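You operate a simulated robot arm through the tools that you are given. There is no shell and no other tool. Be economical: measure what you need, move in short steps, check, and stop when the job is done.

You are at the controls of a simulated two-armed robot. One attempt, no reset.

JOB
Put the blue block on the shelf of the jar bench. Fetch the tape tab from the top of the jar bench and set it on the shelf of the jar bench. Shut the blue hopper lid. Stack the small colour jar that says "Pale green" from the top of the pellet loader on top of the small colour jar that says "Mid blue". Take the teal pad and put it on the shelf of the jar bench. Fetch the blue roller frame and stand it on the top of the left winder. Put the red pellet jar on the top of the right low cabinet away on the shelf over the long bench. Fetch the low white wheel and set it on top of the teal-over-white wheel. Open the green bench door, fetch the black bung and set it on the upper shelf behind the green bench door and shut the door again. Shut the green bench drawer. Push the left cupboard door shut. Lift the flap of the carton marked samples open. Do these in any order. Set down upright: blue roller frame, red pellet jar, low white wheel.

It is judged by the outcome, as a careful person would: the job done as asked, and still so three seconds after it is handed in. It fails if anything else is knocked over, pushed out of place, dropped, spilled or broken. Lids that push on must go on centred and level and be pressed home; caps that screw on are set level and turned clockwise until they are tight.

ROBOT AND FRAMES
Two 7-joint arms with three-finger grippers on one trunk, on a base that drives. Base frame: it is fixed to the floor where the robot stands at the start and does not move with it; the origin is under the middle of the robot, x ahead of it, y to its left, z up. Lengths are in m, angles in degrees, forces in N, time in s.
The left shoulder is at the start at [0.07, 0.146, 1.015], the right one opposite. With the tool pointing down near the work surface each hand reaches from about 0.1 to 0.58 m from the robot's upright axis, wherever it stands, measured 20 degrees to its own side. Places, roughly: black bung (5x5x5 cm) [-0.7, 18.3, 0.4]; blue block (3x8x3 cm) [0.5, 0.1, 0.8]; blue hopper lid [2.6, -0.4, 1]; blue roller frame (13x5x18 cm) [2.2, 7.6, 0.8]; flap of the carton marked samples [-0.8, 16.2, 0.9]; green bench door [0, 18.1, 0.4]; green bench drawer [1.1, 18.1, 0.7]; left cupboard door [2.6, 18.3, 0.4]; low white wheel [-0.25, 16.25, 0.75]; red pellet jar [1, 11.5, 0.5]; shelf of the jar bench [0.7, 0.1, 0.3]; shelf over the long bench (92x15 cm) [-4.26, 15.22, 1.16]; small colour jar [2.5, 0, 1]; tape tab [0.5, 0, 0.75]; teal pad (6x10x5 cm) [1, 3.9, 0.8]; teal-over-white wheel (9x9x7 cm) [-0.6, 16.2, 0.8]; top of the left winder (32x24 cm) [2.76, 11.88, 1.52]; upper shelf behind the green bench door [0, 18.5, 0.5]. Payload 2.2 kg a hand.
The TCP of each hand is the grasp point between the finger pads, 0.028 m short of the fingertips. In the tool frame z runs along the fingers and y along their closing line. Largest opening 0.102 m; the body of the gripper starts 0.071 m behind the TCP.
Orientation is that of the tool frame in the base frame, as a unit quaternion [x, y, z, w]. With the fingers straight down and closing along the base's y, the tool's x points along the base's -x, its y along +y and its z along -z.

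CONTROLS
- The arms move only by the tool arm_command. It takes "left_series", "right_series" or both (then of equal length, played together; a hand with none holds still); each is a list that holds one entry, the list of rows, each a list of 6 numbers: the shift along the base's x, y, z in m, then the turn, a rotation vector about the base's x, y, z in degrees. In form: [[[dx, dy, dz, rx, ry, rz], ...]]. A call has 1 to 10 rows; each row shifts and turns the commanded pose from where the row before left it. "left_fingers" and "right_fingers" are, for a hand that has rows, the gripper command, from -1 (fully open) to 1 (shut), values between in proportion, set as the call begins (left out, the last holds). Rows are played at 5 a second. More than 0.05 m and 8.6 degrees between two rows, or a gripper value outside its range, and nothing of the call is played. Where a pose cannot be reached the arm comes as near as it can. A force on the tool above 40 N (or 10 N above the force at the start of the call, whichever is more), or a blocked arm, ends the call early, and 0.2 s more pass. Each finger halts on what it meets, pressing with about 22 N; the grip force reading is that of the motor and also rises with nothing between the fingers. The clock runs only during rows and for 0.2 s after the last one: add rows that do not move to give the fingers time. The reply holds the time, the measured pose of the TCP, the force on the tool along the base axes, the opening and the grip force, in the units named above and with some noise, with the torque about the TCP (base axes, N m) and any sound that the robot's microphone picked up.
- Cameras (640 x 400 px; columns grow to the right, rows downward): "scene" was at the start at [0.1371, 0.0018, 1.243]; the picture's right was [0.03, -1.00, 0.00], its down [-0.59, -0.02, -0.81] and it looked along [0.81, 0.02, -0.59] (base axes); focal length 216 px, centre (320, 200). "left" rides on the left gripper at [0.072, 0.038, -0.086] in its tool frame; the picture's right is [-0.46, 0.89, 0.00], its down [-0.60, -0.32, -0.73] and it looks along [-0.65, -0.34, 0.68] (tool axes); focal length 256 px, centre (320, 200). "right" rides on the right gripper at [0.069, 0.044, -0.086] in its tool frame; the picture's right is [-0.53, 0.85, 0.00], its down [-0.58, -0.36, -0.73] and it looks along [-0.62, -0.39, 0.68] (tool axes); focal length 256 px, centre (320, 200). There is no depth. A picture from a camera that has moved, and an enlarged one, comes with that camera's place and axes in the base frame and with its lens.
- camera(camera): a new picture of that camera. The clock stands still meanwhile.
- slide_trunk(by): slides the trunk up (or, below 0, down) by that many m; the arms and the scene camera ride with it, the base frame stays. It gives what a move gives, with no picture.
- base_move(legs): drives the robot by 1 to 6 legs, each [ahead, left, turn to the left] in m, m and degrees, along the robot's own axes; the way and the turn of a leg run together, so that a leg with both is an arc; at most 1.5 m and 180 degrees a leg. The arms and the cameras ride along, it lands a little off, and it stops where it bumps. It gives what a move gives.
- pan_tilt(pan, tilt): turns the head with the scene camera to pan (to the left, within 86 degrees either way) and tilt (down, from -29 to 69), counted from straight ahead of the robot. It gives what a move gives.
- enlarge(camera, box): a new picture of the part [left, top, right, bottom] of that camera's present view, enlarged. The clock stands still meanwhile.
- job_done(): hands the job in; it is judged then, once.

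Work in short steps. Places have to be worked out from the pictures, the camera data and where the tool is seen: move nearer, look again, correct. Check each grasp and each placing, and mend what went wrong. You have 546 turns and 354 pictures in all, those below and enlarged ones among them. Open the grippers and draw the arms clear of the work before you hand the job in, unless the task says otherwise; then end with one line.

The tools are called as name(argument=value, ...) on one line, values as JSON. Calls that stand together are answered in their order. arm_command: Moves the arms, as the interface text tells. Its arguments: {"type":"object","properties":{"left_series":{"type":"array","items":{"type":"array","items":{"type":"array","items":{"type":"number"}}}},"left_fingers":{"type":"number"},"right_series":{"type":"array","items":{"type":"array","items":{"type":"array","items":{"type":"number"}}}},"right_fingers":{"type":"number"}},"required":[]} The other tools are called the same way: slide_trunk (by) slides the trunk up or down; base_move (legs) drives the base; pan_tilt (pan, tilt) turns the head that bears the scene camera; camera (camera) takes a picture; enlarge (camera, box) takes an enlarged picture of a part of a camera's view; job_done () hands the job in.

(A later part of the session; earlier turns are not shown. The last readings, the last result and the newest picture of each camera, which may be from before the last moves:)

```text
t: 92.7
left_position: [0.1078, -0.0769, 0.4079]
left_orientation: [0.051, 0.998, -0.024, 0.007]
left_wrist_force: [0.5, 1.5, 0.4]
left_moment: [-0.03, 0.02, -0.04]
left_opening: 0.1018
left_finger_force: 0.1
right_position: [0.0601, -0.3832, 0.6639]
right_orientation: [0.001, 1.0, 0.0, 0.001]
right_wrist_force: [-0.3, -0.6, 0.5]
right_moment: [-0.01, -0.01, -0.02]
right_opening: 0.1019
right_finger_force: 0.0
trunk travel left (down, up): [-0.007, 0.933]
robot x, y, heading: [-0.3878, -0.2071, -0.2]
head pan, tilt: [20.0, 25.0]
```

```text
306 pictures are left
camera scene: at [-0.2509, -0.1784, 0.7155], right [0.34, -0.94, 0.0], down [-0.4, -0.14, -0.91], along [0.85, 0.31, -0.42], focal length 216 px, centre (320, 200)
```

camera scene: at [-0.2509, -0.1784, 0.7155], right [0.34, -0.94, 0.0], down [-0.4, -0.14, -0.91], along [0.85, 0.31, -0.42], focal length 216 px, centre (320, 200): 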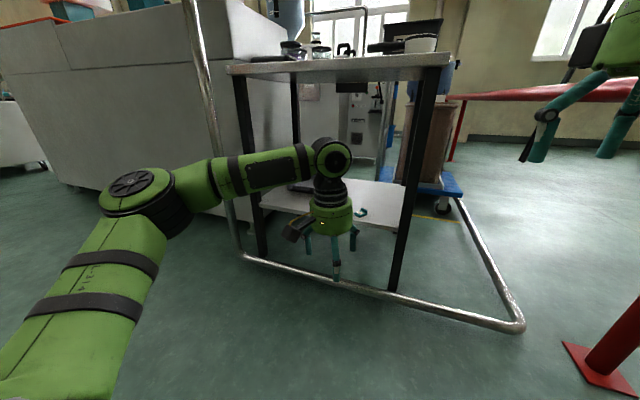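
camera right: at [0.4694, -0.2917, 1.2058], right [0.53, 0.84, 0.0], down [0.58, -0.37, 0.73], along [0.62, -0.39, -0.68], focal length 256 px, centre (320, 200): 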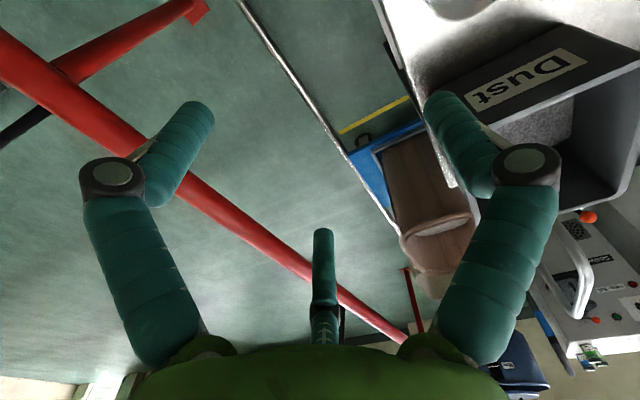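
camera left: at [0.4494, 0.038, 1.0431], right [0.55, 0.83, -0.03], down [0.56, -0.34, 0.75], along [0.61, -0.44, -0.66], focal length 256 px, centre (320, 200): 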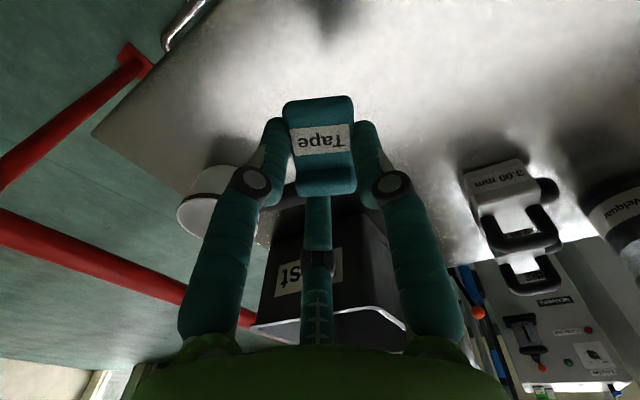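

Both items are on the shelf. Raise the trunk and survey the surroundings for routes.

slide_trunk(by=0.4)

slide_trunk(by=0.3)

pan_tilt(pan=0, tilt=15)

camera(camera="scene")

pan_tilt(pan=80, tilt=15)

camera(camera="scene")

pan_tilt(pan=-80, tilt=15)

camera(camera="scene")

```text
t: 96.5
left_position: [0.11, -0.0772, 0.8091]
left_orientation: [0.051, 0.998, -0.024, 0.007]
left_wrist_force: [0.4, -0.1, 0.4]
left_moment: [0.01, 0.0, -0.01]
left_opening: 0.1019
left_finger_force: 0.0
right_position: [0.0607, -0.3834, 1.064]
right_orientation: [0.0, 1.0, 0.001, 0.002]
right_wrist_force: [-0.2, 0.2, 0.9]
right_moment: [0.0, 0.02, -0.02]
right_opening: 0.1018
right_finger_force: 0.0
trunk travel left (down, up): [-0.407, 0.533]
robot x, y, heading: [-0.3845, -0.2118, 0.1]
head pan, tilt: [20.0, 25.0]
```

```text
t: 99.5
left_position: [0.1091, -0.0776, 1.1094]
left_orientation: [0.051, 0.998, -0.024, 0.008]
left_wrist_force: [-0.3, 0.4, 0.1]
left_moment: [0.01, 0.03, 0.0]
left_opening: 0.1022
left_finger_force: 0.1
right_position: [0.0608, -0.3841, 1.3627]
right_orientation: [0.0, 1.0, 0.0, 0.002]
right_wrist_force: [0.0, 0.0, 0.8]
right_moment: [0.01, -0.01, 0.01]
right_opening: 0.102
right_finger_force: 0.0
trunk travel left (down, up): [-0.707, 0.233]
robot x, y, heading: [-0.3877, -0.2061, 0.1]
head pan, tilt: [20.0, 25.0]
```

```text
t: 100.3
left_position: [0.109, -0.0761, 1.1077]
left_orientation: [0.051, 0.998, -0.023, 0.007]
left_wrist_force: [0.3, -1.5, -0.4]
left_moment: [0.02, 0.05, 0.0]
left_opening: 0.1018
left_finger_force: 0.2
right_position: [0.0609, -0.3835, 1.3642]
right_orientation: [-0.001, 1.0, 0.0, 0.002]
right_wrist_force: [-0.4, -0.2, 0.9]
right_moment: [0.0, 0.0, 0.02]
right_opening: 0.1019
right_finger_force: 0.3
trunk travel left (down, up): [-0.707, 0.233]
robot x, y, heading: [-0.3852, -0.2111, 0.1]
head pan, tilt: [0.0, 15.0]
```

```text
305 pictures are left
camera scene: at [-0.2442, -0.2098, 1.4317], right [0.0, -1.0, 0.0], down [-0.26, 0.0, -0.97], along [0.97, 0.0, -0.26], focal length 216 px, centre (320, 200)
```

scene: 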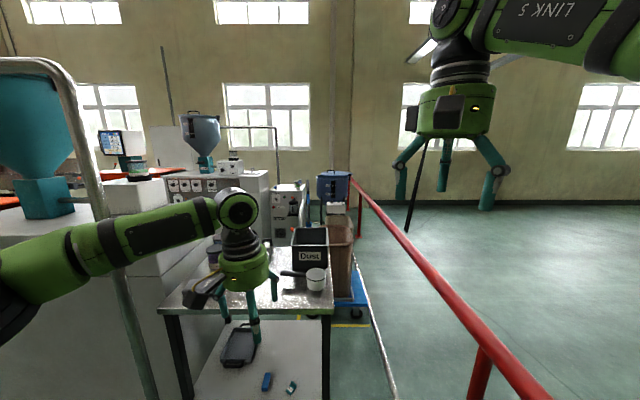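

```text
t: 101.8
left_position: [0.1096, -0.0762, 1.1088]
left_orientation: [0.051, 0.998, -0.024, 0.006]
left_wrist_force: [-0.7, -0.6, -0.7]
left_moment: [-0.02, -0.03, -0.02]
left_opening: 0.1019
left_finger_force: 0.2
right_position: [0.0589, -0.3841, 1.3646]
right_orientation: [-0.001, 1.0, 0.0, 0.001]
right_wrist_force: [-0.3, 0.0, -0.6]
right_moment: [0.0, 0.0, 0.02]
right_opening: 0.1019
right_finger_force: 0.1
trunk travel left (down, up): [-0.707, 0.233]
robot x, y, heading: [-0.3864, -0.2113, -0.0]
head pan, tilt: [80.0, 15.0]
```

```text
304 pictures are left
camera scene: at [-0.3212, -0.1179, 1.4317], right [0.98, -0.17, 0.0], down [-0.05, -0.25, -0.97], along [0.17, 0.95, -0.26], focal length 216 px, centre (320, 200)
```

scene: 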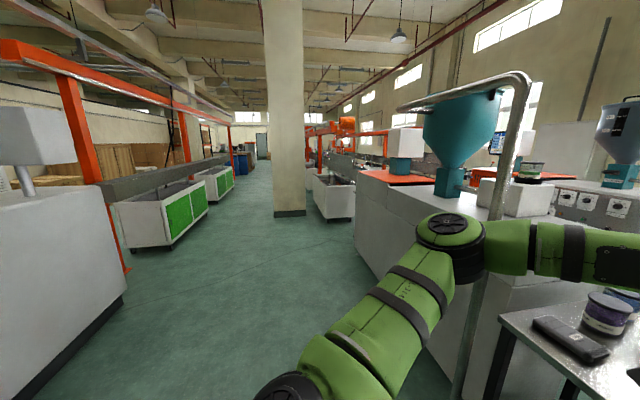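

```text
t: 104.3
left_position: [0.1087, -0.0763, 1.1095]
left_orientation: [0.051, 0.998, -0.024, 0.007]
left_wrist_force: [-0.2, 0.0, -0.4]
left_moment: [-0.01, 0.01, -0.04]
left_opening: 0.1022
left_finger_force: 0.0
right_position: [0.0603, -0.3836, 1.3632]
right_orientation: [0.0, 1.0, 0.0, 0.001]
right_wrist_force: [0.2, -0.3, -0.6]
right_moment: [0.0, -0.02, -0.01]
right_opening: 0.102
right_finger_force: 0.0
trunk travel left (down, up): [-0.707, 0.233]
robot x, y, heading: [-0.3857, -0.2117, 0.1]
head pan, tilt: [-80.0, 15.0]
```

```text
303 pictures are left
camera scene: at [-0.3213, -0.3018, 1.4317], right [-0.98, -0.17, 0.0], down [-0.04, 0.25, -0.97], along [0.17, -0.95, -0.26], focal length 216 px, centre (320, 200)
```

scene: 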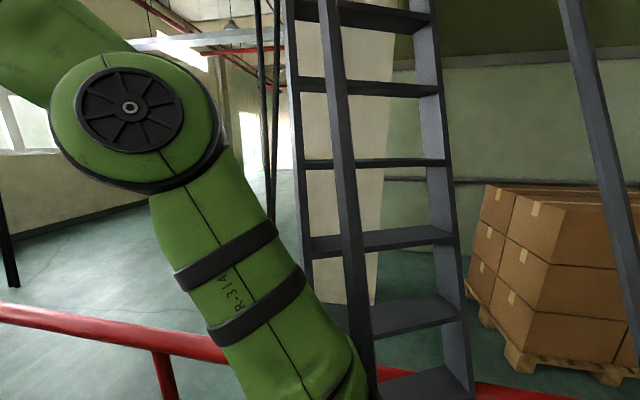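

The loader and hopper lie behind the jar bench, shut off by the hoop and red rail. I back off and turn right to look for where the rail ends.

base_move(legs=[[-0.5, 0.15, 0], [0, 0, -90]])

pan_tilt(pan=0, tilt=15)

camera(camera="scene")

pan_tilt(pan=-70, tilt=15)

camera(camera="scene")

pan_tilt(pan=70, tilt=15)

camera(camera="scene")

```text
t: 111.2
left_position: [-0.7549, -0.554, 1.11]
left_orientation: [0.741, 0.671, -0.021, -0.011]
left_wrist_force: [0.0, 0.9, -0.8]
left_moment: [0.02, -0.02, 0.03]
left_opening: 0.1018
left_finger_force: 0.0
right_position: [-1.0625, -0.506, 1.3634]
right_orientation: [0.706, 0.708, -0.001, 0.001]
right_wrist_force: [-0.2, 0.1, -0.4]
right_moment: [0.01, -0.01, 0.02]
right_opening: 0.1021
right_finger_force: 0.1
trunk travel left (down, up): [-0.707, 0.233]
robot x, y, heading: [-0.8868, -0.0585, -90.1]
head pan, tilt: [-80.0, 15.0]
```

```text
t: 112.7
left_position: [-0.7551, -0.555, 1.1088]
left_orientation: [0.742, 0.67, -0.021, -0.012]
left_wrist_force: [-0.8, 0.1, 0.4]
left_moment: [0.02, -0.04, 0.02]
left_opening: 0.1019
left_finger_force: 0.1
right_position: [-1.062, -0.5055, 1.3637]
right_orientation: [0.706, 0.708, -0.002, 0.001]
right_wrist_force: [0.2, 0.2, 0.3]
right_moment: [-0.02, -0.01, -0.06]
right_opening: 0.102
right_finger_force: 0.0
trunk travel left (down, up): [-0.707, 0.233]
robot x, y, heading: [-0.891, -0.0601, -90.0]
head pan, tilt: [0.0, 15.0]
```

```text
302 pictures are left
camera scene: at [-0.8887, -0.2022, 1.4317], right [-1.0, 0.0, 0.0], down [0.0, 0.26, -0.97], along [0.0, -0.97, -0.26], focal length 216 px, centre (320, 200)
```

scene: 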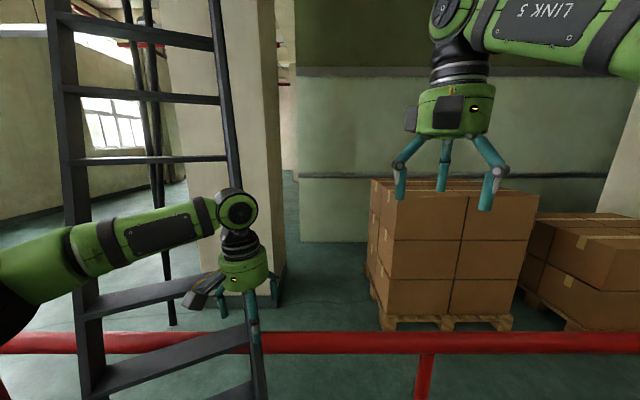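

```text
t: 114.1
left_position: [-0.7548, -0.5535, 1.1106]
left_orientation: [0.742, 0.67, -0.022, -0.012]
left_wrist_force: [0.4, 0.6, 0.0]
left_moment: [0.0, 0.0, -0.03]
left_opening: 0.1021
left_finger_force: 0.1
right_position: [-1.0636, -0.506, 1.3642]
right_orientation: [0.706, 0.708, -0.001, 0.002]
right_wrist_force: [0.0, -0.1, 0.7]
right_moment: [-0.01, 0.01, 0.01]
right_opening: 0.102
right_finger_force: 0.0
trunk travel left (down, up): [-0.707, 0.233]
robot x, y, heading: [-0.8944, -0.0599, -89.9]
head pan, tilt: [-70.0, 15.0]
```

```text
301 pictures are left
camera scene: at [-0.9764, -0.1409, 1.4317], right [-0.34, 0.94, 0.0], down [0.24, 0.09, -0.97], along [-0.91, -0.33, -0.26], focal length 216 px, centre (320, 200)
```

scene: 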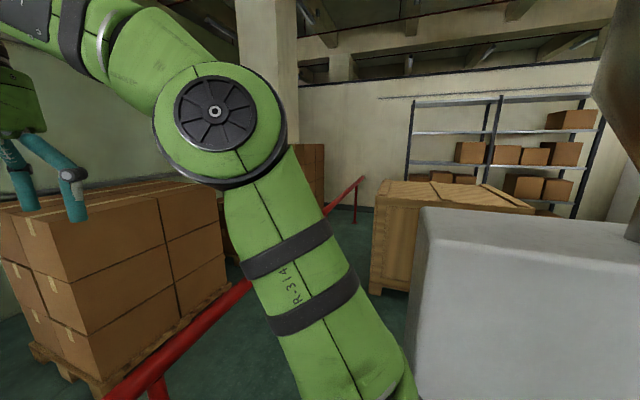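

```text
t: 116.3
left_position: [-0.7547, -0.5535, 1.1087]
left_orientation: [0.742, 0.67, -0.022, -0.012]
left_wrist_force: [0.0, -0.4, 0.4]
left_moment: [0.02, -0.01, 0.01]
left_opening: 0.1019
left_finger_force: 0.1
right_position: [-1.0623, -0.5057, 1.3641]
right_orientation: [0.707, 0.708, -0.001, 0.002]
right_wrist_force: [-0.7, 0.6, -0.4]
right_moment: [-0.01, 0.01, 0.0]
right_opening: 0.1019
right_finger_force: 0.1
trunk travel left (down, up): [-0.707, 0.233]
robot x, y, heading: [-0.8885, -0.0587, -90.0]
head pan, tilt: [70.0, 15.0]
```

```text
300 pictures are left
camera scene: at [-0.8009, -0.1407, 1.4317], right [-0.34, -0.94, 0.0], down [-0.24, 0.09, -0.97], along [0.91, -0.33, -0.26], focal length 216 px, centre (320, 200)
```

scene: 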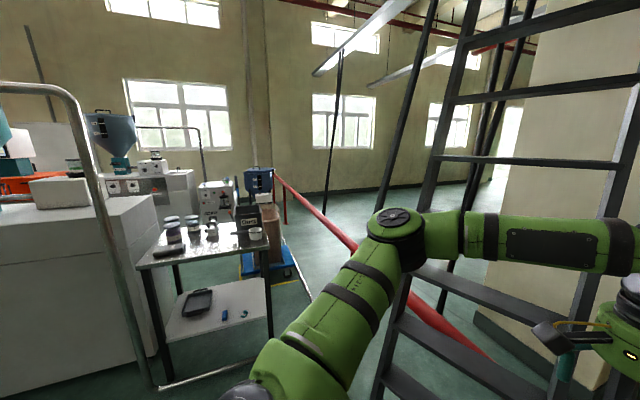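

The rail runs far back, so the loader must be reached from elsewhere. I head up the corridor (+y) to the teal pad and look for a gap on the way.

base_move(legs=[[0, 0, 180], [1.3, -0.25, 0], [1.2, -0.25, 0]])

pan_tilt(pan=-70, tilt=15)

camera(camera="scene")

pan_tilt(pan=-15, tilt=15)

camera(camera="scene")

```text
t: 136.2
left_position: [-0.5811, 2.9525, 1.1092]
left_orientation: [-0.68, 0.733, -0.012, 0.022]
left_wrist_force: [-0.8, -0.3, -0.2]
left_moment: [0.01, -0.01, 0.01]
left_opening: 0.1021
left_finger_force: 0.1
right_position: [-0.2717, 2.9125, 1.364]
right_orientation: [0.718, -0.696, -0.002, -0.002]
right_wrist_force: [0.1, 0.4, 0.2]
right_moment: [-0.02, 0.01, 0.0]
right_opening: 0.102
right_finger_force: 0.2
trunk travel left (down, up): [-0.707, 0.233]
robot x, y, heading: [-0.4335, 2.4604, 91.5]
head pan, tilt: [70.0, 15.0]
```

```text
t: 138.4
left_position: [-0.5813, 2.9538, 1.1089]
left_orientation: [-0.68, 0.733, -0.012, 0.022]
left_wrist_force: [0.7, 0.0, -0.1]
left_moment: [0.0, 0.02, 0.0]
left_opening: 0.1022
left_finger_force: 0.0
right_position: [-0.2718, 2.9123, 1.3642]
right_orientation: [0.717, -0.697, -0.001, -0.001]
right_wrist_force: [0.2, -0.4, 1.1]
right_moment: [-0.01, 0.04, -0.01]
right_opening: 0.102
right_finger_force: 0.1
trunk travel left (down, up): [-0.707, 0.233]
robot x, y, heading: [-0.4306, 2.4609, 91.6]
head pan, tilt: [-70.0, 15.0]
```

```text
299 pictures are left
camera scene: at [-0.3489, 2.5453, 1.4317], right [0.37, -0.93, 0.0], down [-0.24, -0.1, -0.97], along [0.9, 0.36, -0.26], focal length 216 px, centre (320, 200)
```

scene: 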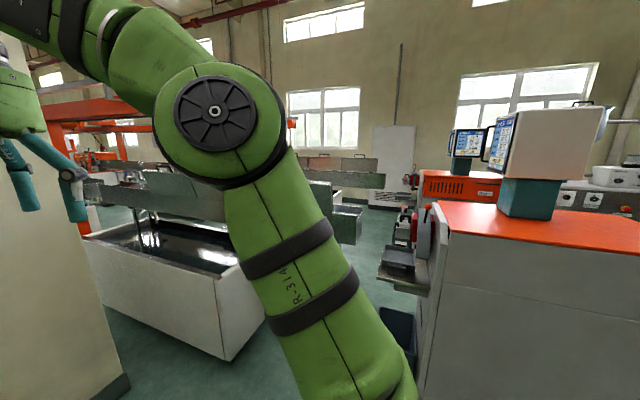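

```text
t: 139.7
left_position: [-0.5806, 2.9532, 1.1098]
left_orientation: [-0.68, 0.733, -0.012, 0.022]
left_wrist_force: [0.9, -0.3, -0.9]
left_moment: [-0.01, 0.0, 0.0]
left_opening: 0.1023
left_finger_force: 0.0
right_position: [-0.2721, 2.9139, 1.3646]
right_orientation: [0.718, -0.696, -0.001, -0.001]
right_wrist_force: [0.7, 0.0, -0.3]
right_moment: [-0.04, 0.02, 0.0]
right_opening: 0.1023
right_finger_force: 0.1
trunk travel left (down, up): [-0.707, 0.233]
robot x, y, heading: [-0.4359, 2.4643, 91.6]
head pan, tilt: [-15.0, 15.0]
```

```text
298 pictures are left
camera scene: at [-0.414, 2.6017, 1.4317], right [0.97, -0.23, 0.0], down [-0.06, -0.25, -0.97], along [0.22, 0.94, -0.26], focal length 216 px, centre (320, 200)
```

scene: 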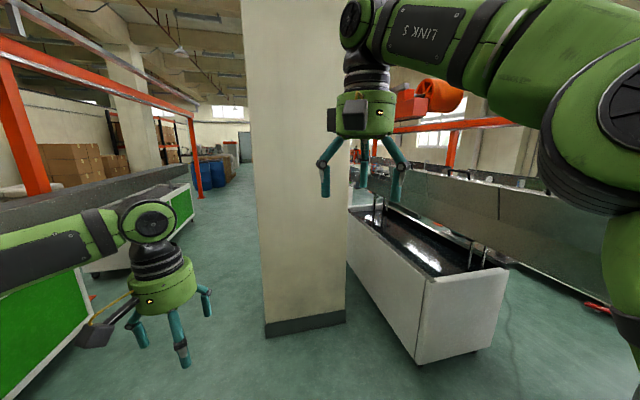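

There's a gap at y≈3 between the extruder and the water tub. I move in front of it facing +x and look.

base_move(legs=[[0.3, 0, 0], [0, 0, -91.5], [0, 0.28, 0]])

pan_tilt(pan=0, tilt=25)

camera(camera="scene")

```text
t: 147.2
left_position: [0.0522, 3.1703, 1.11]
left_orientation: [0.051, 0.998, -0.023, 0.007]
left_wrist_force: [-1.0, -0.2, -0.2]
left_moment: [0.01, -0.01, -0.03]
left_opening: 0.1021
left_finger_force: 0.0
right_position: [0.0057, 2.8622, 1.3644]
right_orientation: [-0.001, 1.0, 0.001, 0.002]
right_wrist_force: [-0.4, 0.7, 0.0]
right_moment: [0.01, -0.01, -0.01]
right_opening: 0.1018
right_finger_force: 0.0
trunk travel left (down, up): [-0.707, 0.233]
robot x, y, heading: [-0.4421, 3.0383, -0.0]
head pan, tilt: [-15.0, 15.0]
```

```text
t: 147.9
left_position: [0.0526, 3.1734, 1.109]
left_orientation: [0.051, 0.998, -0.025, 0.007]
left_wrist_force: [0.2, -0.5, -0.2]
left_moment: [-0.02, -0.02, -0.03]
left_opening: 0.102
left_finger_force: 0.0
right_position: [0.0045, 2.8653, 1.3644]
right_orientation: [-0.001, 1.0, -0.001, 0.001]
right_wrist_force: [0.1, 0.6, -0.2]
right_moment: [-0.03, 0.01, 0.01]
right_opening: 0.1018
right_finger_force: 0.0
trunk travel left (down, up): [-0.707, 0.233]
robot x, y, heading: [-0.4436, 3.0395, 0.2]
head pan, tilt: [0.0, 25.0]
```

```text
297 pictures are left
camera scene: at [-0.3009, 3.0396, 1.4155], right [0.0, -1.0, 0.0], down [-0.42, 0.0, -0.91], along [0.91, 0.0, -0.42], focal length 216 px, centre (320, 200)
```

scene: 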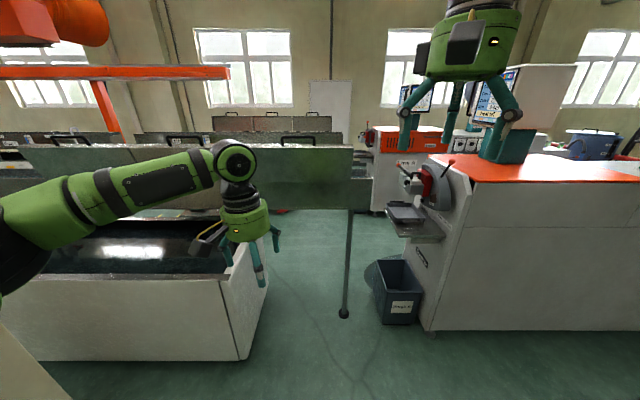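

The gap is blocked by a post and bin. I continue up the corridor, left of the column, to look for an entry to the aisle between the lines.

base_move(legs=[[0, 0, 90], [0, 0.65, 0], [1.5, 0, 0], [1.5, 0, 0]])

pan_tilt(pan=-30, tilt=12)

camera(camera="scene")

pan_tilt(pan=-86, tilt=12)

camera(camera="scene")

```text
t: 169.5
left_position: [-1.177, 6.5435, 1.1095]
left_orientation: [-0.663, 0.748, -0.012, 0.021]
left_wrist_force: [0.2, 1.4, 0.7]
left_moment: [0.03, 0.0, -0.01]
left_opening: 0.1017
left_finger_force: 0.0
right_position: [-0.8701, 6.4901, 1.3633]
right_orientation: [-0.701, 0.714, 0.003, 0.001]
right_wrist_force: [-0.1, -0.5, -0.1]
right_moment: [-0.02, -0.03, 0.01]
right_opening: 0.102
right_finger_force: 0.1
trunk travel left (down, up): [-0.707, 0.233]
robot x, y, heading: [-1.0509, 6.0482, 88.8]
head pan, tilt: [0.0, 25.0]
```

```text
t: 170.4
left_position: [-1.1774, 6.5445, 1.1101]
left_orientation: [-0.663, 0.748, -0.012, 0.022]
left_wrist_force: [0.4, -0.2, 0.3]
left_moment: [-0.05, -0.04, 0.0]
left_opening: 0.102
left_finger_force: 0.1
right_position: [-0.8699, 6.4913, 1.3645]
right_orientation: [-0.7, 0.714, 0.002, 0.0]
right_wrist_force: [0.6, 0.0, 0.3]
right_moment: [-0.01, -0.02, 0.01]
right_opening: 0.1022
right_finger_force: 0.0
trunk travel left (down, up): [-0.707, 0.233]
robot x, y, heading: [-1.0519, 6.0476, 89.0]
head pan, tilt: [-30.0, 12.0]
```

```text
296 pictures are left
camera scene: at [-1.0047, 6.1759, 1.4366], right [0.86, -0.51, 0.0], down [-0.11, -0.18, -0.98], along [0.5, 0.84, -0.21], focal length 216 px, centre (320, 200)
```

scene: 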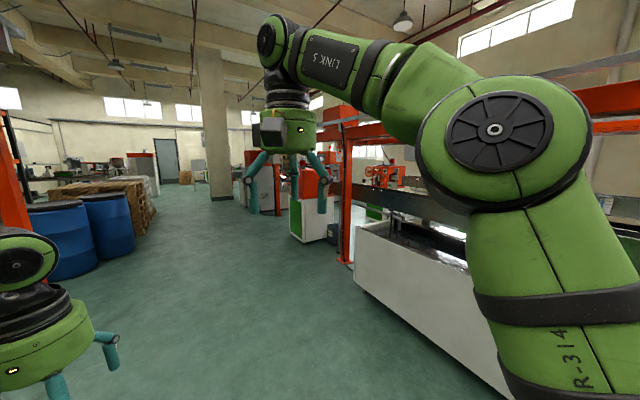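

```text
t: 171.7
left_position: [-1.1771, 6.5448, 1.1093]
left_orientation: [-0.663, 0.748, -0.013, 0.022]
left_wrist_force: [0.3, 0.2, 0.1]
left_moment: [-0.01, 0.0, -0.02]
left_opening: 0.1021
left_finger_force: 0.1
right_position: [-0.8705, 6.4904, 1.3644]
right_orientation: [-0.701, 0.713, 0.002, 0.0]
right_wrist_force: [0.0, -0.2, 0.1]
right_moment: [-0.01, 0.01, -0.02]
right_opening: 0.1022
right_finger_force: 0.2
trunk travel left (down, up): [-0.707, 0.233]
robot x, y, heading: [-1.0525, 6.0498, 89.2]
head pan, tilt: [-85.9, 12.0]
```

```text
295 pictures are left
camera scene: at [-0.9595, 6.101, 1.4366], right [0.05, -1.0, 0.0], down [-0.21, -0.01, -0.98], along [0.98, 0.05, -0.21], focal length 216 px, centre (320, 200)
```

scene: 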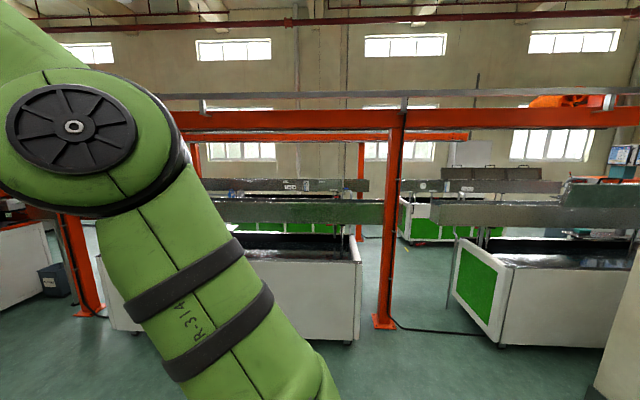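

The tub-to-tub gap is blocked by the overhead trough. Continue up the corridor to find the line's end.

base_move(legs=[[1.4, 0, 1], [1.4, 0, 0]])

pan_tilt(pan=-80, tilt=12)

camera(camera="scene")

pan_tilt(pan=-25, tilt=12)

camera(camera="scene")

```text
t: 185.3
left_position: [-1.1646, 9.3466, 1.109]
left_orientation: [-0.667, 0.744, -0.012, 0.022]
left_wrist_force: [0.5, 0.1, -0.6]
left_moment: [-0.01, 0.0, 0.05]
left_opening: 0.102
left_finger_force: 0.2
right_position: [-0.8567, 9.2967, 1.364]
right_orientation: [-0.704, 0.71, 0.003, 0.002]
right_wrist_force: [0.1, -0.1, -0.2]
right_moment: [-0.01, 0.01, 0.0]
right_opening: 0.102
right_finger_force: 0.1
trunk travel left (down, up): [-0.707, 0.233]
robot x, y, heading: [-1.0329, 8.8513, 89.5]
head pan, tilt: [-85.9, 12.0]
```

```text
t: 186.0
left_position: [-1.1649, 9.3495, 1.1087]
left_orientation: [-0.668, 0.744, -0.012, 0.022]
left_wrist_force: [-0.4, 0.6, -0.6]
left_moment: [0.0, -0.02, 0.01]
left_opening: 0.1017
left_finger_force: 0.0
right_position: [-0.8578, 9.2976, 1.3648]
right_orientation: [-0.704, 0.71, 0.001, 0.001]
right_wrist_force: [-1.0, -0.3, -1.0]
right_moment: [-0.01, -0.01, -0.01]
right_opening: 0.1021
right_finger_force: 0.1
trunk travel left (down, up): [-0.707, 0.233]
robot x, y, heading: [-1.0358, 8.8521, 89.8]
head pan, tilt: [-80.0, 12.0]
```

```text
294 pictures are left
camera scene: at [-0.9429, 8.9163, 1.4366], right [0.17, -0.99, 0.0], down [-0.2, -0.03, -0.98], along [0.96, 0.16, -0.21], focal length 216 px, centre (320, 200)
```

scene: 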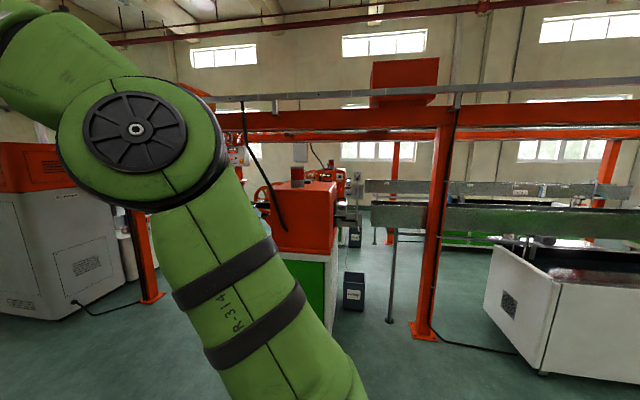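

```text
t: 187.2
left_position: [-1.1644, 9.3493, 1.1104]
left_orientation: [-0.668, 0.744, -0.012, 0.021]
left_wrist_force: [-0.2, 0.5, -0.4]
left_moment: [-0.01, -0.01, 0.02]
left_opening: 0.1022
left_finger_force: 0.1
right_position: [-0.856, 9.2966, 1.3642]
right_orientation: [-0.705, 0.709, 0.002, 0.001]
right_wrist_force: [0.9, -0.2, -0.4]
right_moment: [0.0, 0.0, 0.03]
right_opening: 0.1018
right_finger_force: 0.1
trunk travel left (down, up): [-0.707, 0.233]
robot x, y, heading: [-1.0339, 8.8514, 89.9]
head pan, tilt: [-25.0, 12.0]
```

```text
293 pictures are left
camera scene: at [-0.9947, 8.9849, 1.4366], right [0.9, -0.43, 0.0], down [-0.09, -0.19, -0.98], along [0.42, 0.88, -0.21], focal length 216 px, centre (320, 200)
```

scene: 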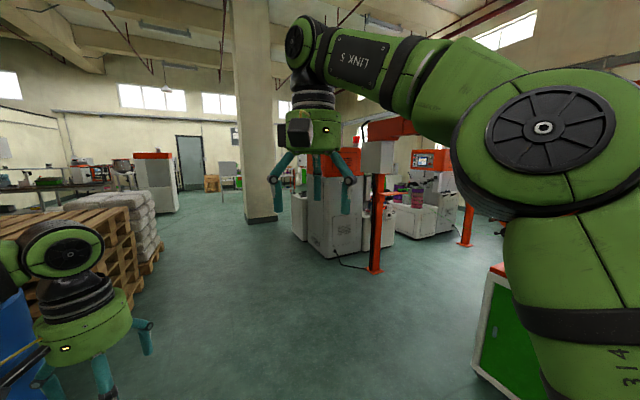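

There is an opening at y≈10.2 between the puller and the winder cabinet, under an orange beam. I retract the hands, lower the trunk and move in front of it.

arm_command(left_series=[[[-0.03, -0.04, 0, 0, 0, 0], [-0.03, -0.04, 0, 0, 0, 0], [-0.03, -0.04, 0, 0, 0, 0], [-0.03, -0.04, 0, 0, 0, 0], [0, -0.03, 0, 0, 0, 0], [0, 0, 0, 0, 0, 0]]], right_series=[[[0.03, -0.03, -0.025, 0, 0, 0], [0.03, -0.03, -0.025, 0, 0, 0], [0.03, -0.03, -0.025, 0, 0, 0], [0.0, -0.03, -0.025, 0, 0, 0], [0, -0.03, -0.025, 0, 0, 0], [0, 0, 0, 0, 0, 0]]])

slide_trunk(by=-0.3)

base_move(legs=[[1.35, 0, 0]])

pan_tilt(pan=-86, tilt=12)

camera(camera="scene")

```text
t: 188.6
left_position: [-1.2846, 9.1583, 1.1093]
left_orientation: [-0.668, 0.744, -0.013, 0.022]
left_wrist_force: [-0.3, -0.4, -0.3]
left_moment: [-0.03, -0.03, -0.03]
left_opening: 0.1021
left_finger_force: 0.0
right_position: [-0.7665, 9.1494, 1.2399]
right_orientation: [-0.705, 0.709, 0.002, 0.001]
right_wrist_force: [-0.2, 0.7, 0.5]
right_moment: [-0.03, -0.02, 0.04]
right_opening: 0.1018
right_finger_force: 0.1
trunk travel left (down, up): [-0.707, 0.233]
robot x, y, heading: [-1.0346, 8.8519, 89.5]
head pan, tilt: [-25.0, 12.0]
```

```text
t: 191.6
left_position: [-1.2832, 9.1576, 0.809]
left_orientation: [-0.667, 0.744, -0.012, 0.021]
left_wrist_force: [-0.3, -0.9, 0.5]
left_moment: [0.01, -0.01, 0.03]
left_opening: 0.102
left_finger_force: 0.0
right_position: [-0.7666, 9.1483, 0.9403]
right_orientation: [-0.705, 0.709, 0.002, 0.001]
right_wrist_force: [0.3, 0.4, 0.1]
right_moment: [0.01, 0.02, 0.01]
right_opening: 0.1022
right_finger_force: 0.0
trunk travel left (down, up): [-0.407, 0.533]
robot x, y, heading: [-1.0357, 8.8535, 89.6]
head pan, tilt: [-25.0, 12.0]
```

```text
t: 198.3
left_position: [-1.2796, 10.503, 0.8095]
left_orientation: [-0.669, 0.743, -0.012, 0.022]
left_wrist_force: [-0.1, -0.1, -0.4]
left_moment: [0.01, -0.02, 0.0]
left_opening: 0.1019
left_finger_force: 0.2
right_position: [-0.7624, 10.4977, 0.94]
right_orientation: [-0.706, 0.708, 0.003, 0.002]
right_wrist_force: [0.5, -0.3, 0.9]
right_moment: [-0.04, -0.02, 0.0]
right_opening: 0.1022
right_finger_force: 0.1
trunk travel left (down, up): [-0.407, 0.533]
robot x, y, heading: [-1.0262, 10.198, 90.1]
head pan, tilt: [-25.0, 12.0]
```

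```text
t: 199.7
left_position: [-1.2789, 10.5039, 0.8094]
left_orientation: [-0.669, 0.743, -0.013, 0.022]
left_wrist_force: [-0.5, 0.5, -0.4]
left_moment: [-0.03, 0.01, -0.02]
left_opening: 0.1019
left_finger_force: 0.0
right_position: [-0.7626, 10.4975, 0.94]
right_orientation: [-0.706, 0.708, 0.002, 0.001]
right_wrist_force: [-0.7, -0.2, -0.2]
right_moment: [0.01, -0.01, 0.02]
right_opening: 0.102
right_finger_force: 0.0
trunk travel left (down, up): [-0.407, 0.533]
robot x, y, heading: [-1.0301, 10.1962, 90.2]
head pan, tilt: [-85.9, 12.0]
```

```text
292 pictures are left
camera scene: at [-0.9359, 10.2547, 1.1366], right [0.07, -1.0, 0.0], down [-0.21, -0.01, -0.98], along [0.98, 0.07, -0.21], focal length 216 px, centre (320, 200)
```

scene: 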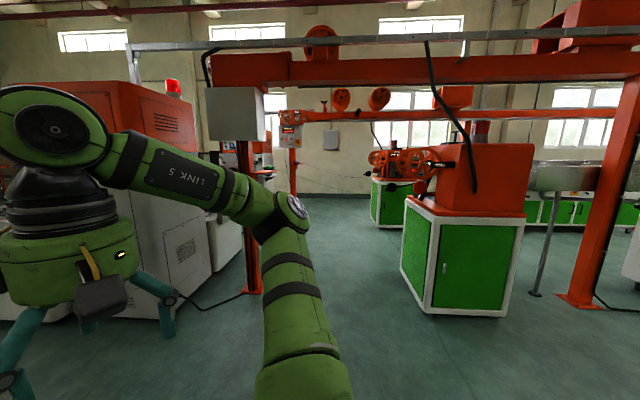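

The opening is 1.3 m wide. I strafe right through it (heading 90) into the aisle at x≈1.7.

base_move(legs=[[0, -1.37, 0], [0, -1.37, 0]])

camera(camera="scene")

pan_tilt(pan=0, tilt=10)

camera(camera="scene")

```text
t: 213.0
left_position: [1.4802, 10.5042, 0.8102]
left_orientation: [-0.67, 0.742, -0.012, 0.021]
left_wrist_force: [-0.5, -0.4, -0.3]
left_moment: [-0.01, 0.0, 0.02]
left_opening: 0.1018
left_finger_force: 0.0
right_position: [1.9973, 10.5009, 0.9402]
right_orientation: [0.708, -0.706, -0.003, -0.002]
right_wrist_force: [0.0, -0.4, 0.0]
right_moment: [0.04, 0.04, -0.01]
right_opening: 0.1019
right_finger_force: 0.1
trunk travel left (down, up): [-0.407, 0.533]
robot x, y, heading: [1.7314, 10.1985, 90.1]
head pan, tilt: [-85.9, 12.0]
```

```text
291 pictures are left
camera scene: at [1.825, 10.2574, 1.1366], right [0.07, -1.0, 0.0], down [-0.21, -0.02, -0.98], along [0.98, 0.07, -0.21], focal length 216 px, centre (320, 200)
```

scene: 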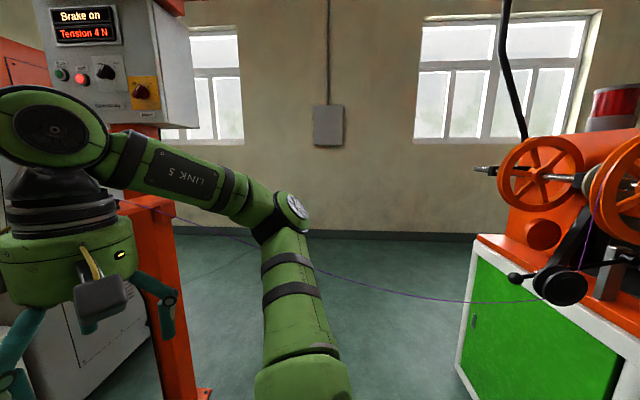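

```text
t: 214.6
left_position: [1.4798, 10.5039, 0.8097]
left_orientation: [-0.671, 0.741, -0.012, 0.022]
left_wrist_force: [-0.3, 0.5, -0.5]
left_moment: [-0.03, 0.0, -0.01]
left_opening: 0.1019
left_finger_force: 0.1
right_position: [1.9972, 10.5004, 0.9398]
right_orientation: [0.709, -0.706, -0.002, -0.002]
right_wrist_force: [-0.7, -0.6, -0.5]
right_moment: [0.0, 0.0, 0.01]
right_opening: 0.102
right_finger_force: 0.0
trunk travel left (down, up): [-0.407, 0.533]
robot x, y, heading: [1.7331, 10.2064, 90.6]
head pan, tilt: [0.0, 10.0]
```

```text
290 pictures are left
camera scene: at [1.7316, 10.3435, 1.1399], right [1.0, 0.0, 0.0], down [0.0, -0.17, -0.98], along [0.0, 0.98, -0.17], focal length 216 px, centre (320, 200)
```

scene: 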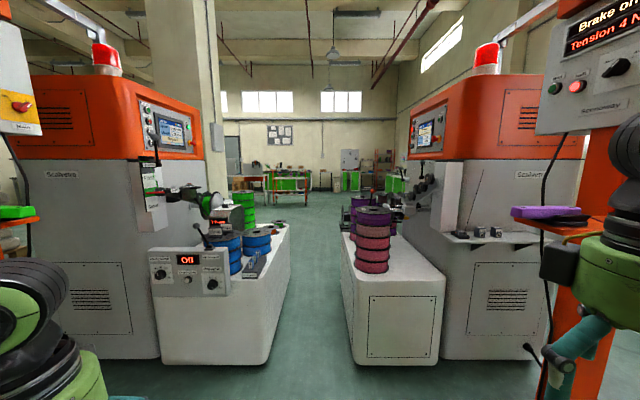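

I'm in the aisle; a filament runs on line 2 at x≈2.35, so I shift left, turn around to face −y, and raise the trunk so elbows clear the troughs.

base_move(legs=[[0, 0.28, 0], [0, 0, 179.5]])

slide_trunk(by=0.4)

camera(camera="scene")

```text
t: 223.9
left_position: [1.6965, 9.8898, 0.8093]
left_orientation: [0.75, 0.661, -0.022, -0.013]
left_wrist_force: [0.1, 0.1, 0.0]
left_moment: [0.02, -0.03, 0.04]
left_opening: 0.1018
left_finger_force: 0.0
right_position: [1.1799, 9.908, 0.9407]
right_orientation: [0.716, 0.698, -0.001, 0.002]
right_wrist_force: [-0.1, 0.3, 0.8]
right_moment: [0.0, 0.0, -0.04]
right_opening: 0.102
right_finger_force: 0.1
trunk travel left (down, up): [-0.407, 0.533]
robot x, y, heading: [1.4518, 10.2007, -91.3]
head pan, tilt: [0.0, 10.0]
```

```text
t: 227.7
left_position: [1.6963, 9.8904, 1.2083]
left_orientation: [0.75, 0.661, -0.021, -0.012]
left_wrist_force: [0.1, -0.3, 0.4]
left_moment: [0.0, -0.03, -0.05]
left_opening: 0.1019
left_finger_force: 0.1
right_position: [1.1805, 9.909, 1.3394]
right_orientation: [0.716, 0.698, -0.002, 0.002]
right_wrist_force: [0.7, 0.6, 0.0]
right_moment: [-0.01, 0.03, 0.01]
right_opening: 0.1021
right_finger_force: 0.0
trunk travel left (down, up): [-0.807, 0.133]
robot x, y, heading: [1.4517, 10.2012, -91.5]
head pan, tilt: [0.0, 10.0]
```

```text
289 pictures are left
camera scene: at [1.4494, 10.057, 1.5398], right [-1.0, 0.02, 0.0], down [0.0, 0.17, -0.98], along [-0.02, -0.98, -0.17], focal length 216 px, centre (320, 200)
```

scene: 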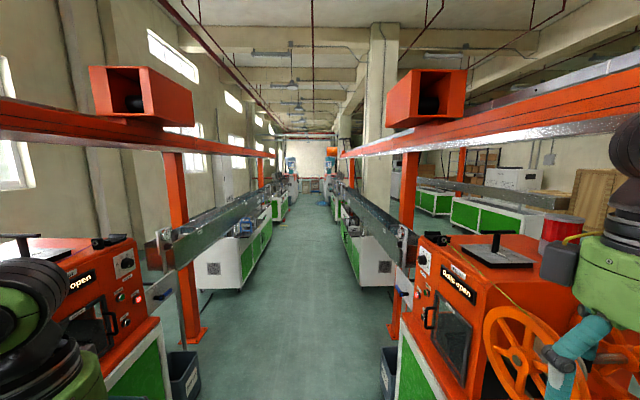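

Clear aisle between x≈0.95 and 2.35; I can see the blue roller frame on the left trough at y≈7.6. I centre at x≈1.65 and drive down the aisle.

base_move(legs=[[0, 0.2, 1.5], [1.2, 0, 0], [1.2, 0, 0], [1.2, 0, 0]])

camera(camera="scene")

pan_tilt(pan=-35, tilt=20)

camera(camera="scene")

```text
t: 246.4
left_position: [1.8631, 6.2828, 1.2109]
left_orientation: [0.747, 0.664, -0.021, -0.013]
left_wrist_force: [-0.2, 0.0, -0.8]
left_moment: [0.01, -0.01, 0.02]
left_opening: 0.1024
left_finger_force: 0.1
right_position: [1.3459, 6.2971, 1.3403]
right_orientation: [0.711, 0.703, -0.001, 0.002]
right_wrist_force: [0.5, -0.3, -0.2]
right_moment: [0.01, 0.01, -0.02]
right_opening: 0.1021
right_finger_force: 0.2
trunk travel left (down, up): [-0.807, 0.133]
robot x, y, heading: [1.6156, 6.5884, -90.7]
head pan, tilt: [0.0, 10.0]
```

```text
288 pictures are left
camera scene: at [1.6144, 6.4487, 1.54], right [-1.0, 0.01, 0.0], down [0.0, 0.17, -0.98], along [-0.01, -0.98, -0.17], focal length 216 px, centre (320, 200)
```

scene: 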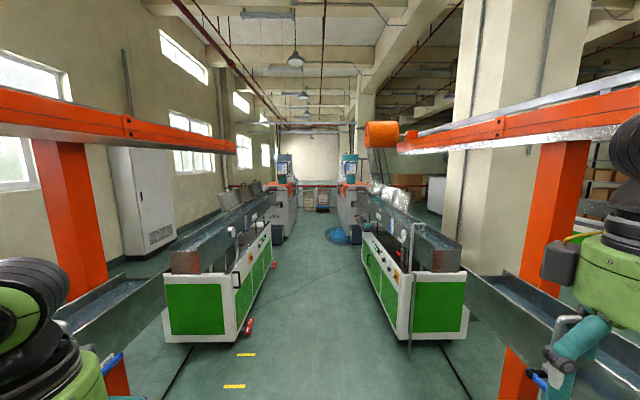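

```text
t: 247.4
left_position: [1.8643, 6.2825, 1.2086]
left_orientation: [0.746, 0.665, -0.021, -0.012]
left_wrist_force: [0.0, 0.9, -0.4]
left_moment: [0.01, -0.01, -0.02]
left_opening: 0.1018
left_finger_force: 0.1
right_position: [1.3458, 6.2954, 1.3404]
right_orientation: [0.712, 0.703, -0.001, 0.002]
right_wrist_force: [0.8, 0.0, 0.1]
right_moment: [0.04, -0.03, 0.01]
right_opening: 0.102
right_finger_force: 0.1
trunk travel left (down, up): [-0.807, 0.133]
robot x, y, heading: [1.6175, 6.5939, -90.8]
head pan, tilt: [-35.0, 20.0]
```

```text
287 pictures are left
camera scene: at [1.5613, 6.4652, 1.5236], right [-0.81, 0.58, 0.0], down [0.2, 0.28, -0.94], along [-0.55, -0.76, -0.34], focal length 216 px, centre (320, 200)
```

scene: 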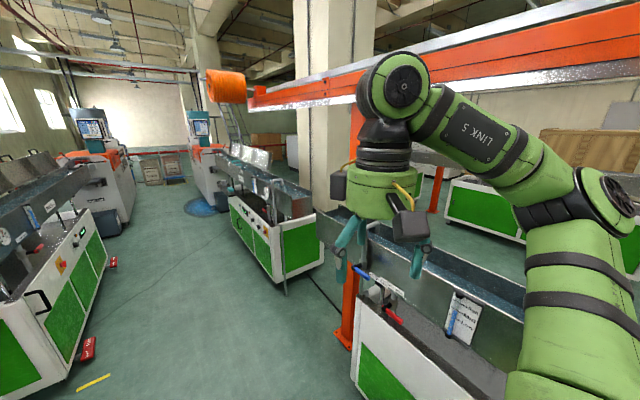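

Approach line 1's first tub where the pad should be and look at its ledge.

base_move(legs=[[1.3, 0.0, 0.8], [0.7, 0, 0]])

pan_tilt(pan=-65, tilt=35)

camera(camera="scene")

```text
t: 257.4
left_position: [1.8718, 4.2843, 1.2097]
left_orientation: [0.74, 0.672, -0.021, -0.012]
left_wrist_force: [0.5, 0.4, 0.0]
left_moment: [0.0, 0.03, 0.06]
left_opening: 0.1019
left_finger_force: 0.0
right_position: [1.3556, 4.288, 1.3387]
right_orientation: [0.704, 0.71, -0.002, 0.003]
right_wrist_force: [-0.3, 0.3, 0.1]
right_moment: [-0.04, -0.01, 0.01]
right_opening: 0.1021
right_finger_force: 0.0
trunk travel left (down, up): [-0.807, 0.133]
robot x, y, heading: [1.6168, 4.5844, -89.7]
head pan, tilt: [-35.0, 20.0]
```

```text
t: 258.3
left_position: [1.8712, 4.2829, 1.209]
left_orientation: [0.74, 0.672, -0.021, -0.012]
left_wrist_force: [-0.3, 0.1, 0.2]
left_moment: [-0.01, 0.02, -0.01]
left_opening: 0.102
left_finger_force: 0.0
right_position: [1.3552, 4.2849, 1.3392]
right_orientation: [0.705, 0.71, -0.001, 0.004]
right_wrist_force: [0.2, 0.3, -0.1]
right_moment: [-0.01, -0.02, -0.01]
right_opening: 0.102
right_finger_force: 0.0
trunk travel left (down, up): [-0.807, 0.133]
robot x, y, heading: [1.6166, 4.5862, -89.7]
head pan, tilt: [-65.0, 35.0]
```

```text
286 pictures are left
camera scene: at [1.5392, 4.4978, 1.4998], right [-0.43, 0.9, 0.0], down [0.52, 0.25, -0.82], along [-0.74, -0.35, -0.57], focal length 216 px, centre (320, 200)
```

scene: 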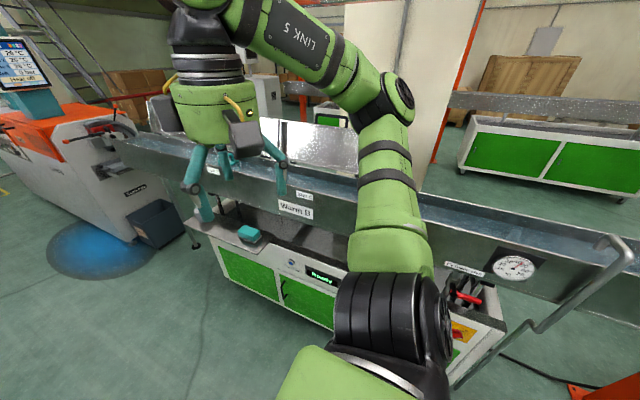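

The teal pad is on the tub ledge at about (1.0, 3.87, 0.77). Turn to face −x and place it on the left-hand side.

base_move(legs=[[0, 0, -90.3], [0.03, 0.5, 0]])

pan_tilt(pan=10, tilt=50)

camera(camera="scene")

camera(camera="left")

```text
t: 265.1
left_position: [1.2822, 3.8417, 1.2106]
left_orientation: [0.998, -0.054, -0.006, -0.023]
left_wrist_force: [0.6, 0.6, 0.2]
left_moment: [0.0, -0.01, -0.02]
left_opening: 0.1018
left_finger_force: 0.0
right_position: [1.2901, 4.3603, 1.3385]
right_orientation: [1.0, -0.003, -0.003, 0.002]
right_wrist_force: [0.2, -0.1, 1.1]
right_moment: [-0.01, 0.01, 0.0]
right_opening: 0.1019
right_finger_force: 0.1
trunk travel left (down, up): [-0.807, 0.133]
robot x, y, heading: [1.5904, 4.0917, 179.7]
head pan, tilt: [-65.0, 35.0]
```

```text
t: 266.6
left_position: [1.2828, 3.8411, 1.2099]
left_orientation: [0.998, -0.053, -0.006, -0.024]
left_wrist_force: [-0.1, 0.0, 0.7]
left_moment: [0.01, -0.02, 0.01]
left_opening: 0.1019
left_finger_force: 0.0
right_position: [1.2906, 4.358, 1.3394]
right_orientation: [1.0, -0.002, -0.002, 0.001]
right_wrist_force: [0.0, 0.0, -0.1]
right_moment: [0.0, -0.01, 0.0]
right_opening: 0.1019
right_finger_force: 0.0
trunk travel left (down, up): [-0.807, 0.133]
robot x, y, heading: [1.5845, 4.0899, 179.6]
head pan, tilt: [10.0, 50.0]
```

```text
285 pictures are left
camera scene: at [1.4616, 4.0774, 1.478], right [-0.17, 0.99, 0.0], down [0.76, 0.13, -0.64], along [-0.63, -0.11, -0.77], focal length 216 px, centre (320, 200)
```

scene: 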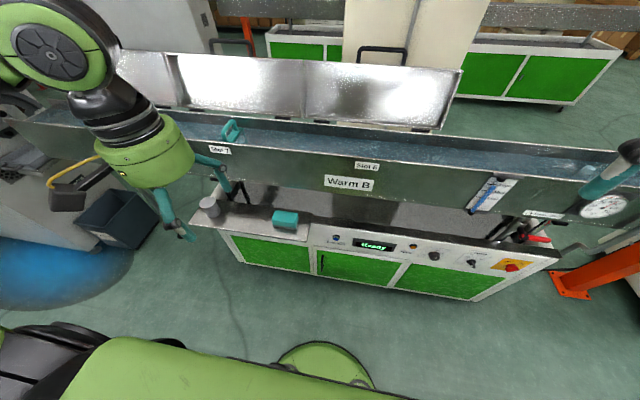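

```text
284 pictures are left
camera left: at [1.3517, 3.7905, 1.2928], right [-0.56, -0.83, -0.04], down [-0.56, 0.34, 0.75], along [-0.61, 0.44, -0.66], focal length 256 px, centre (320, 200)
```

left: 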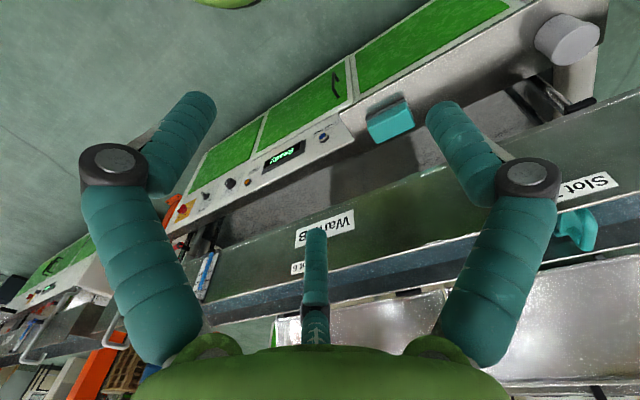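

Pad center ≈(1.0, 3.855), top ≈0.78, long side along y. I move the base closer, rotate the left wrist +90° to grip across the 6 cm width.

base_move(legs=[[0.12, 0, 0]])

arm_command(left_series=[[[-0.018, 0.001, -0.01, 0, 0, 8.4], [-0.018, 0.001, -0.01, 0, 0, 8.4], [-0.018, 0.001, -0.01, 0, 0, 8.4], [-0.018, 0.001, -0.01, 0, 0, 8.4], [-0.018, 0.001, -0.01, 0, 0, 8.4], [-0.018, 0.001, -0.01, 0, 0, 8.4], [-0.018, 0.001, -0.01, 0, 0, 8.4], [-0.018, 0.001, -0.01, 0, 0, 8.4], [-0.018, 0.001, -0.01, 0, 0, 8.4], [-0.01, 0.001, -0.01, 0, 0, 8.4]]])

slide_trunk(by=-0.2)

camera(camera="left")

camera(camera="scene")

```text
t: 267.8
left_position: [1.1658, 3.841, 1.2096]
left_orientation: [0.998, -0.053, -0.008, -0.025]
left_wrist_force: [-0.3, -0.1, 0.7]
left_moment: [-0.01, 0.01, 0.0]
left_opening: 0.1023
left_finger_force: 0.0
right_position: [1.173, 4.3589, 1.3408]
right_orientation: [1.0, -0.002, -0.005, 0.0]
right_wrist_force: [0.5, 0.1, 0.3]
right_moment: [0.0, 0.03, -0.01]
right_opening: 0.1022
right_finger_force: 0.1
trunk travel left (down, up): [-0.807, 0.133]
robot x, y, heading: [1.4678, 4.0899, 179.7]
head pan, tilt: [10.0, 50.0]
```

```text
t: 270.0
left_position: [0.9892, 3.8516, 1.1091]
left_orientation: [0.777, 0.629, -0.021, -0.013]
left_wrist_force: [-0.8, 0.0, 0.3]
left_moment: [0.0, 0.0, 0.01]
left_opening: 0.1019
left_finger_force: 0.1
right_position: [1.1714, 4.3575, 1.3393]
right_orientation: [1.0, -0.002, -0.002, 0.001]
right_wrist_force: [-1.2, -0.4, 0.0]
right_moment: [0.0, -0.02, 0.0]
right_opening: 0.102
right_finger_force: 0.1
trunk travel left (down, up): [-0.807, 0.133]
robot x, y, heading: [1.4697, 4.0903, 179.7]
head pan, tilt: [10.0, 50.0]
```

```text
t: 272.2
left_position: [0.991, 3.8521, 0.9098]
left_orientation: [0.777, 0.628, -0.021, -0.013]
left_wrist_force: [-0.9, 0.1, -0.9]
left_moment: [0.01, 0.02, 0.03]
left_opening: 0.102
left_finger_force: 0.0
right_position: [1.1708, 4.3584, 1.1394]
right_orientation: [1.0, -0.002, -0.002, 0.001]
right_wrist_force: [0.4, -0.4, -0.3]
right_moment: [0.02, -0.01, -0.02]
right_opening: 0.1021
right_finger_force: 0.0
trunk travel left (down, up): [-0.607, 0.333]
robot x, y, heading: [1.47, 4.0905, 179.7]
head pan, tilt: [10.0, 50.0]
```

```text
283 pictures are left
camera left: at [1.0484, 3.9144, 0.9927], right [0.77, -0.64, -0.04], down [-0.4, -0.52, 0.75], along [-0.5, -0.56, -0.66], focal length 256 px, centre (320, 200)
```

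left: 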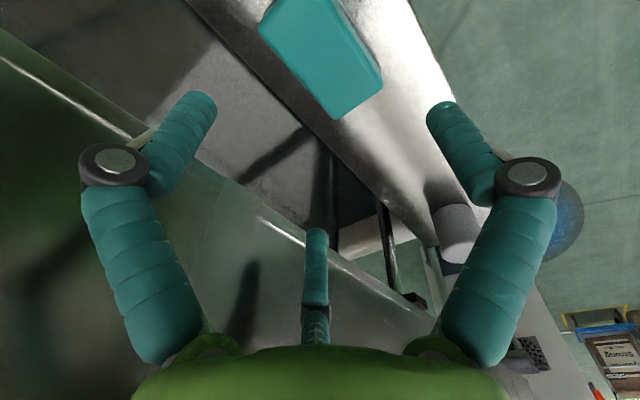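

```text
282 pictures are left
camera scene: at [1.3426, 4.0781, 1.2781], right [-0.17, 0.99, 0.0], down [0.76, 0.13, -0.64], along [-0.63, -0.11, -0.77], focal length 216 px, centre (320, 200)
```

scene: 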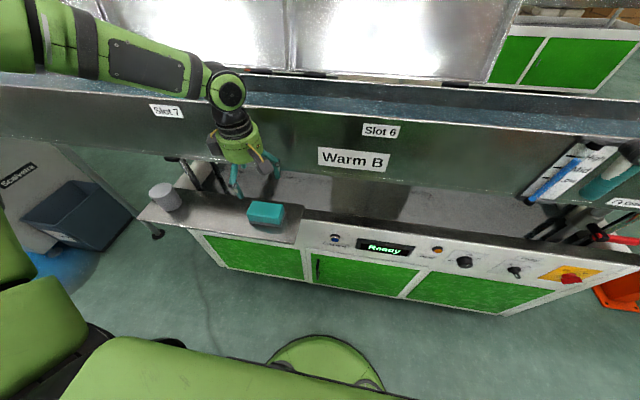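

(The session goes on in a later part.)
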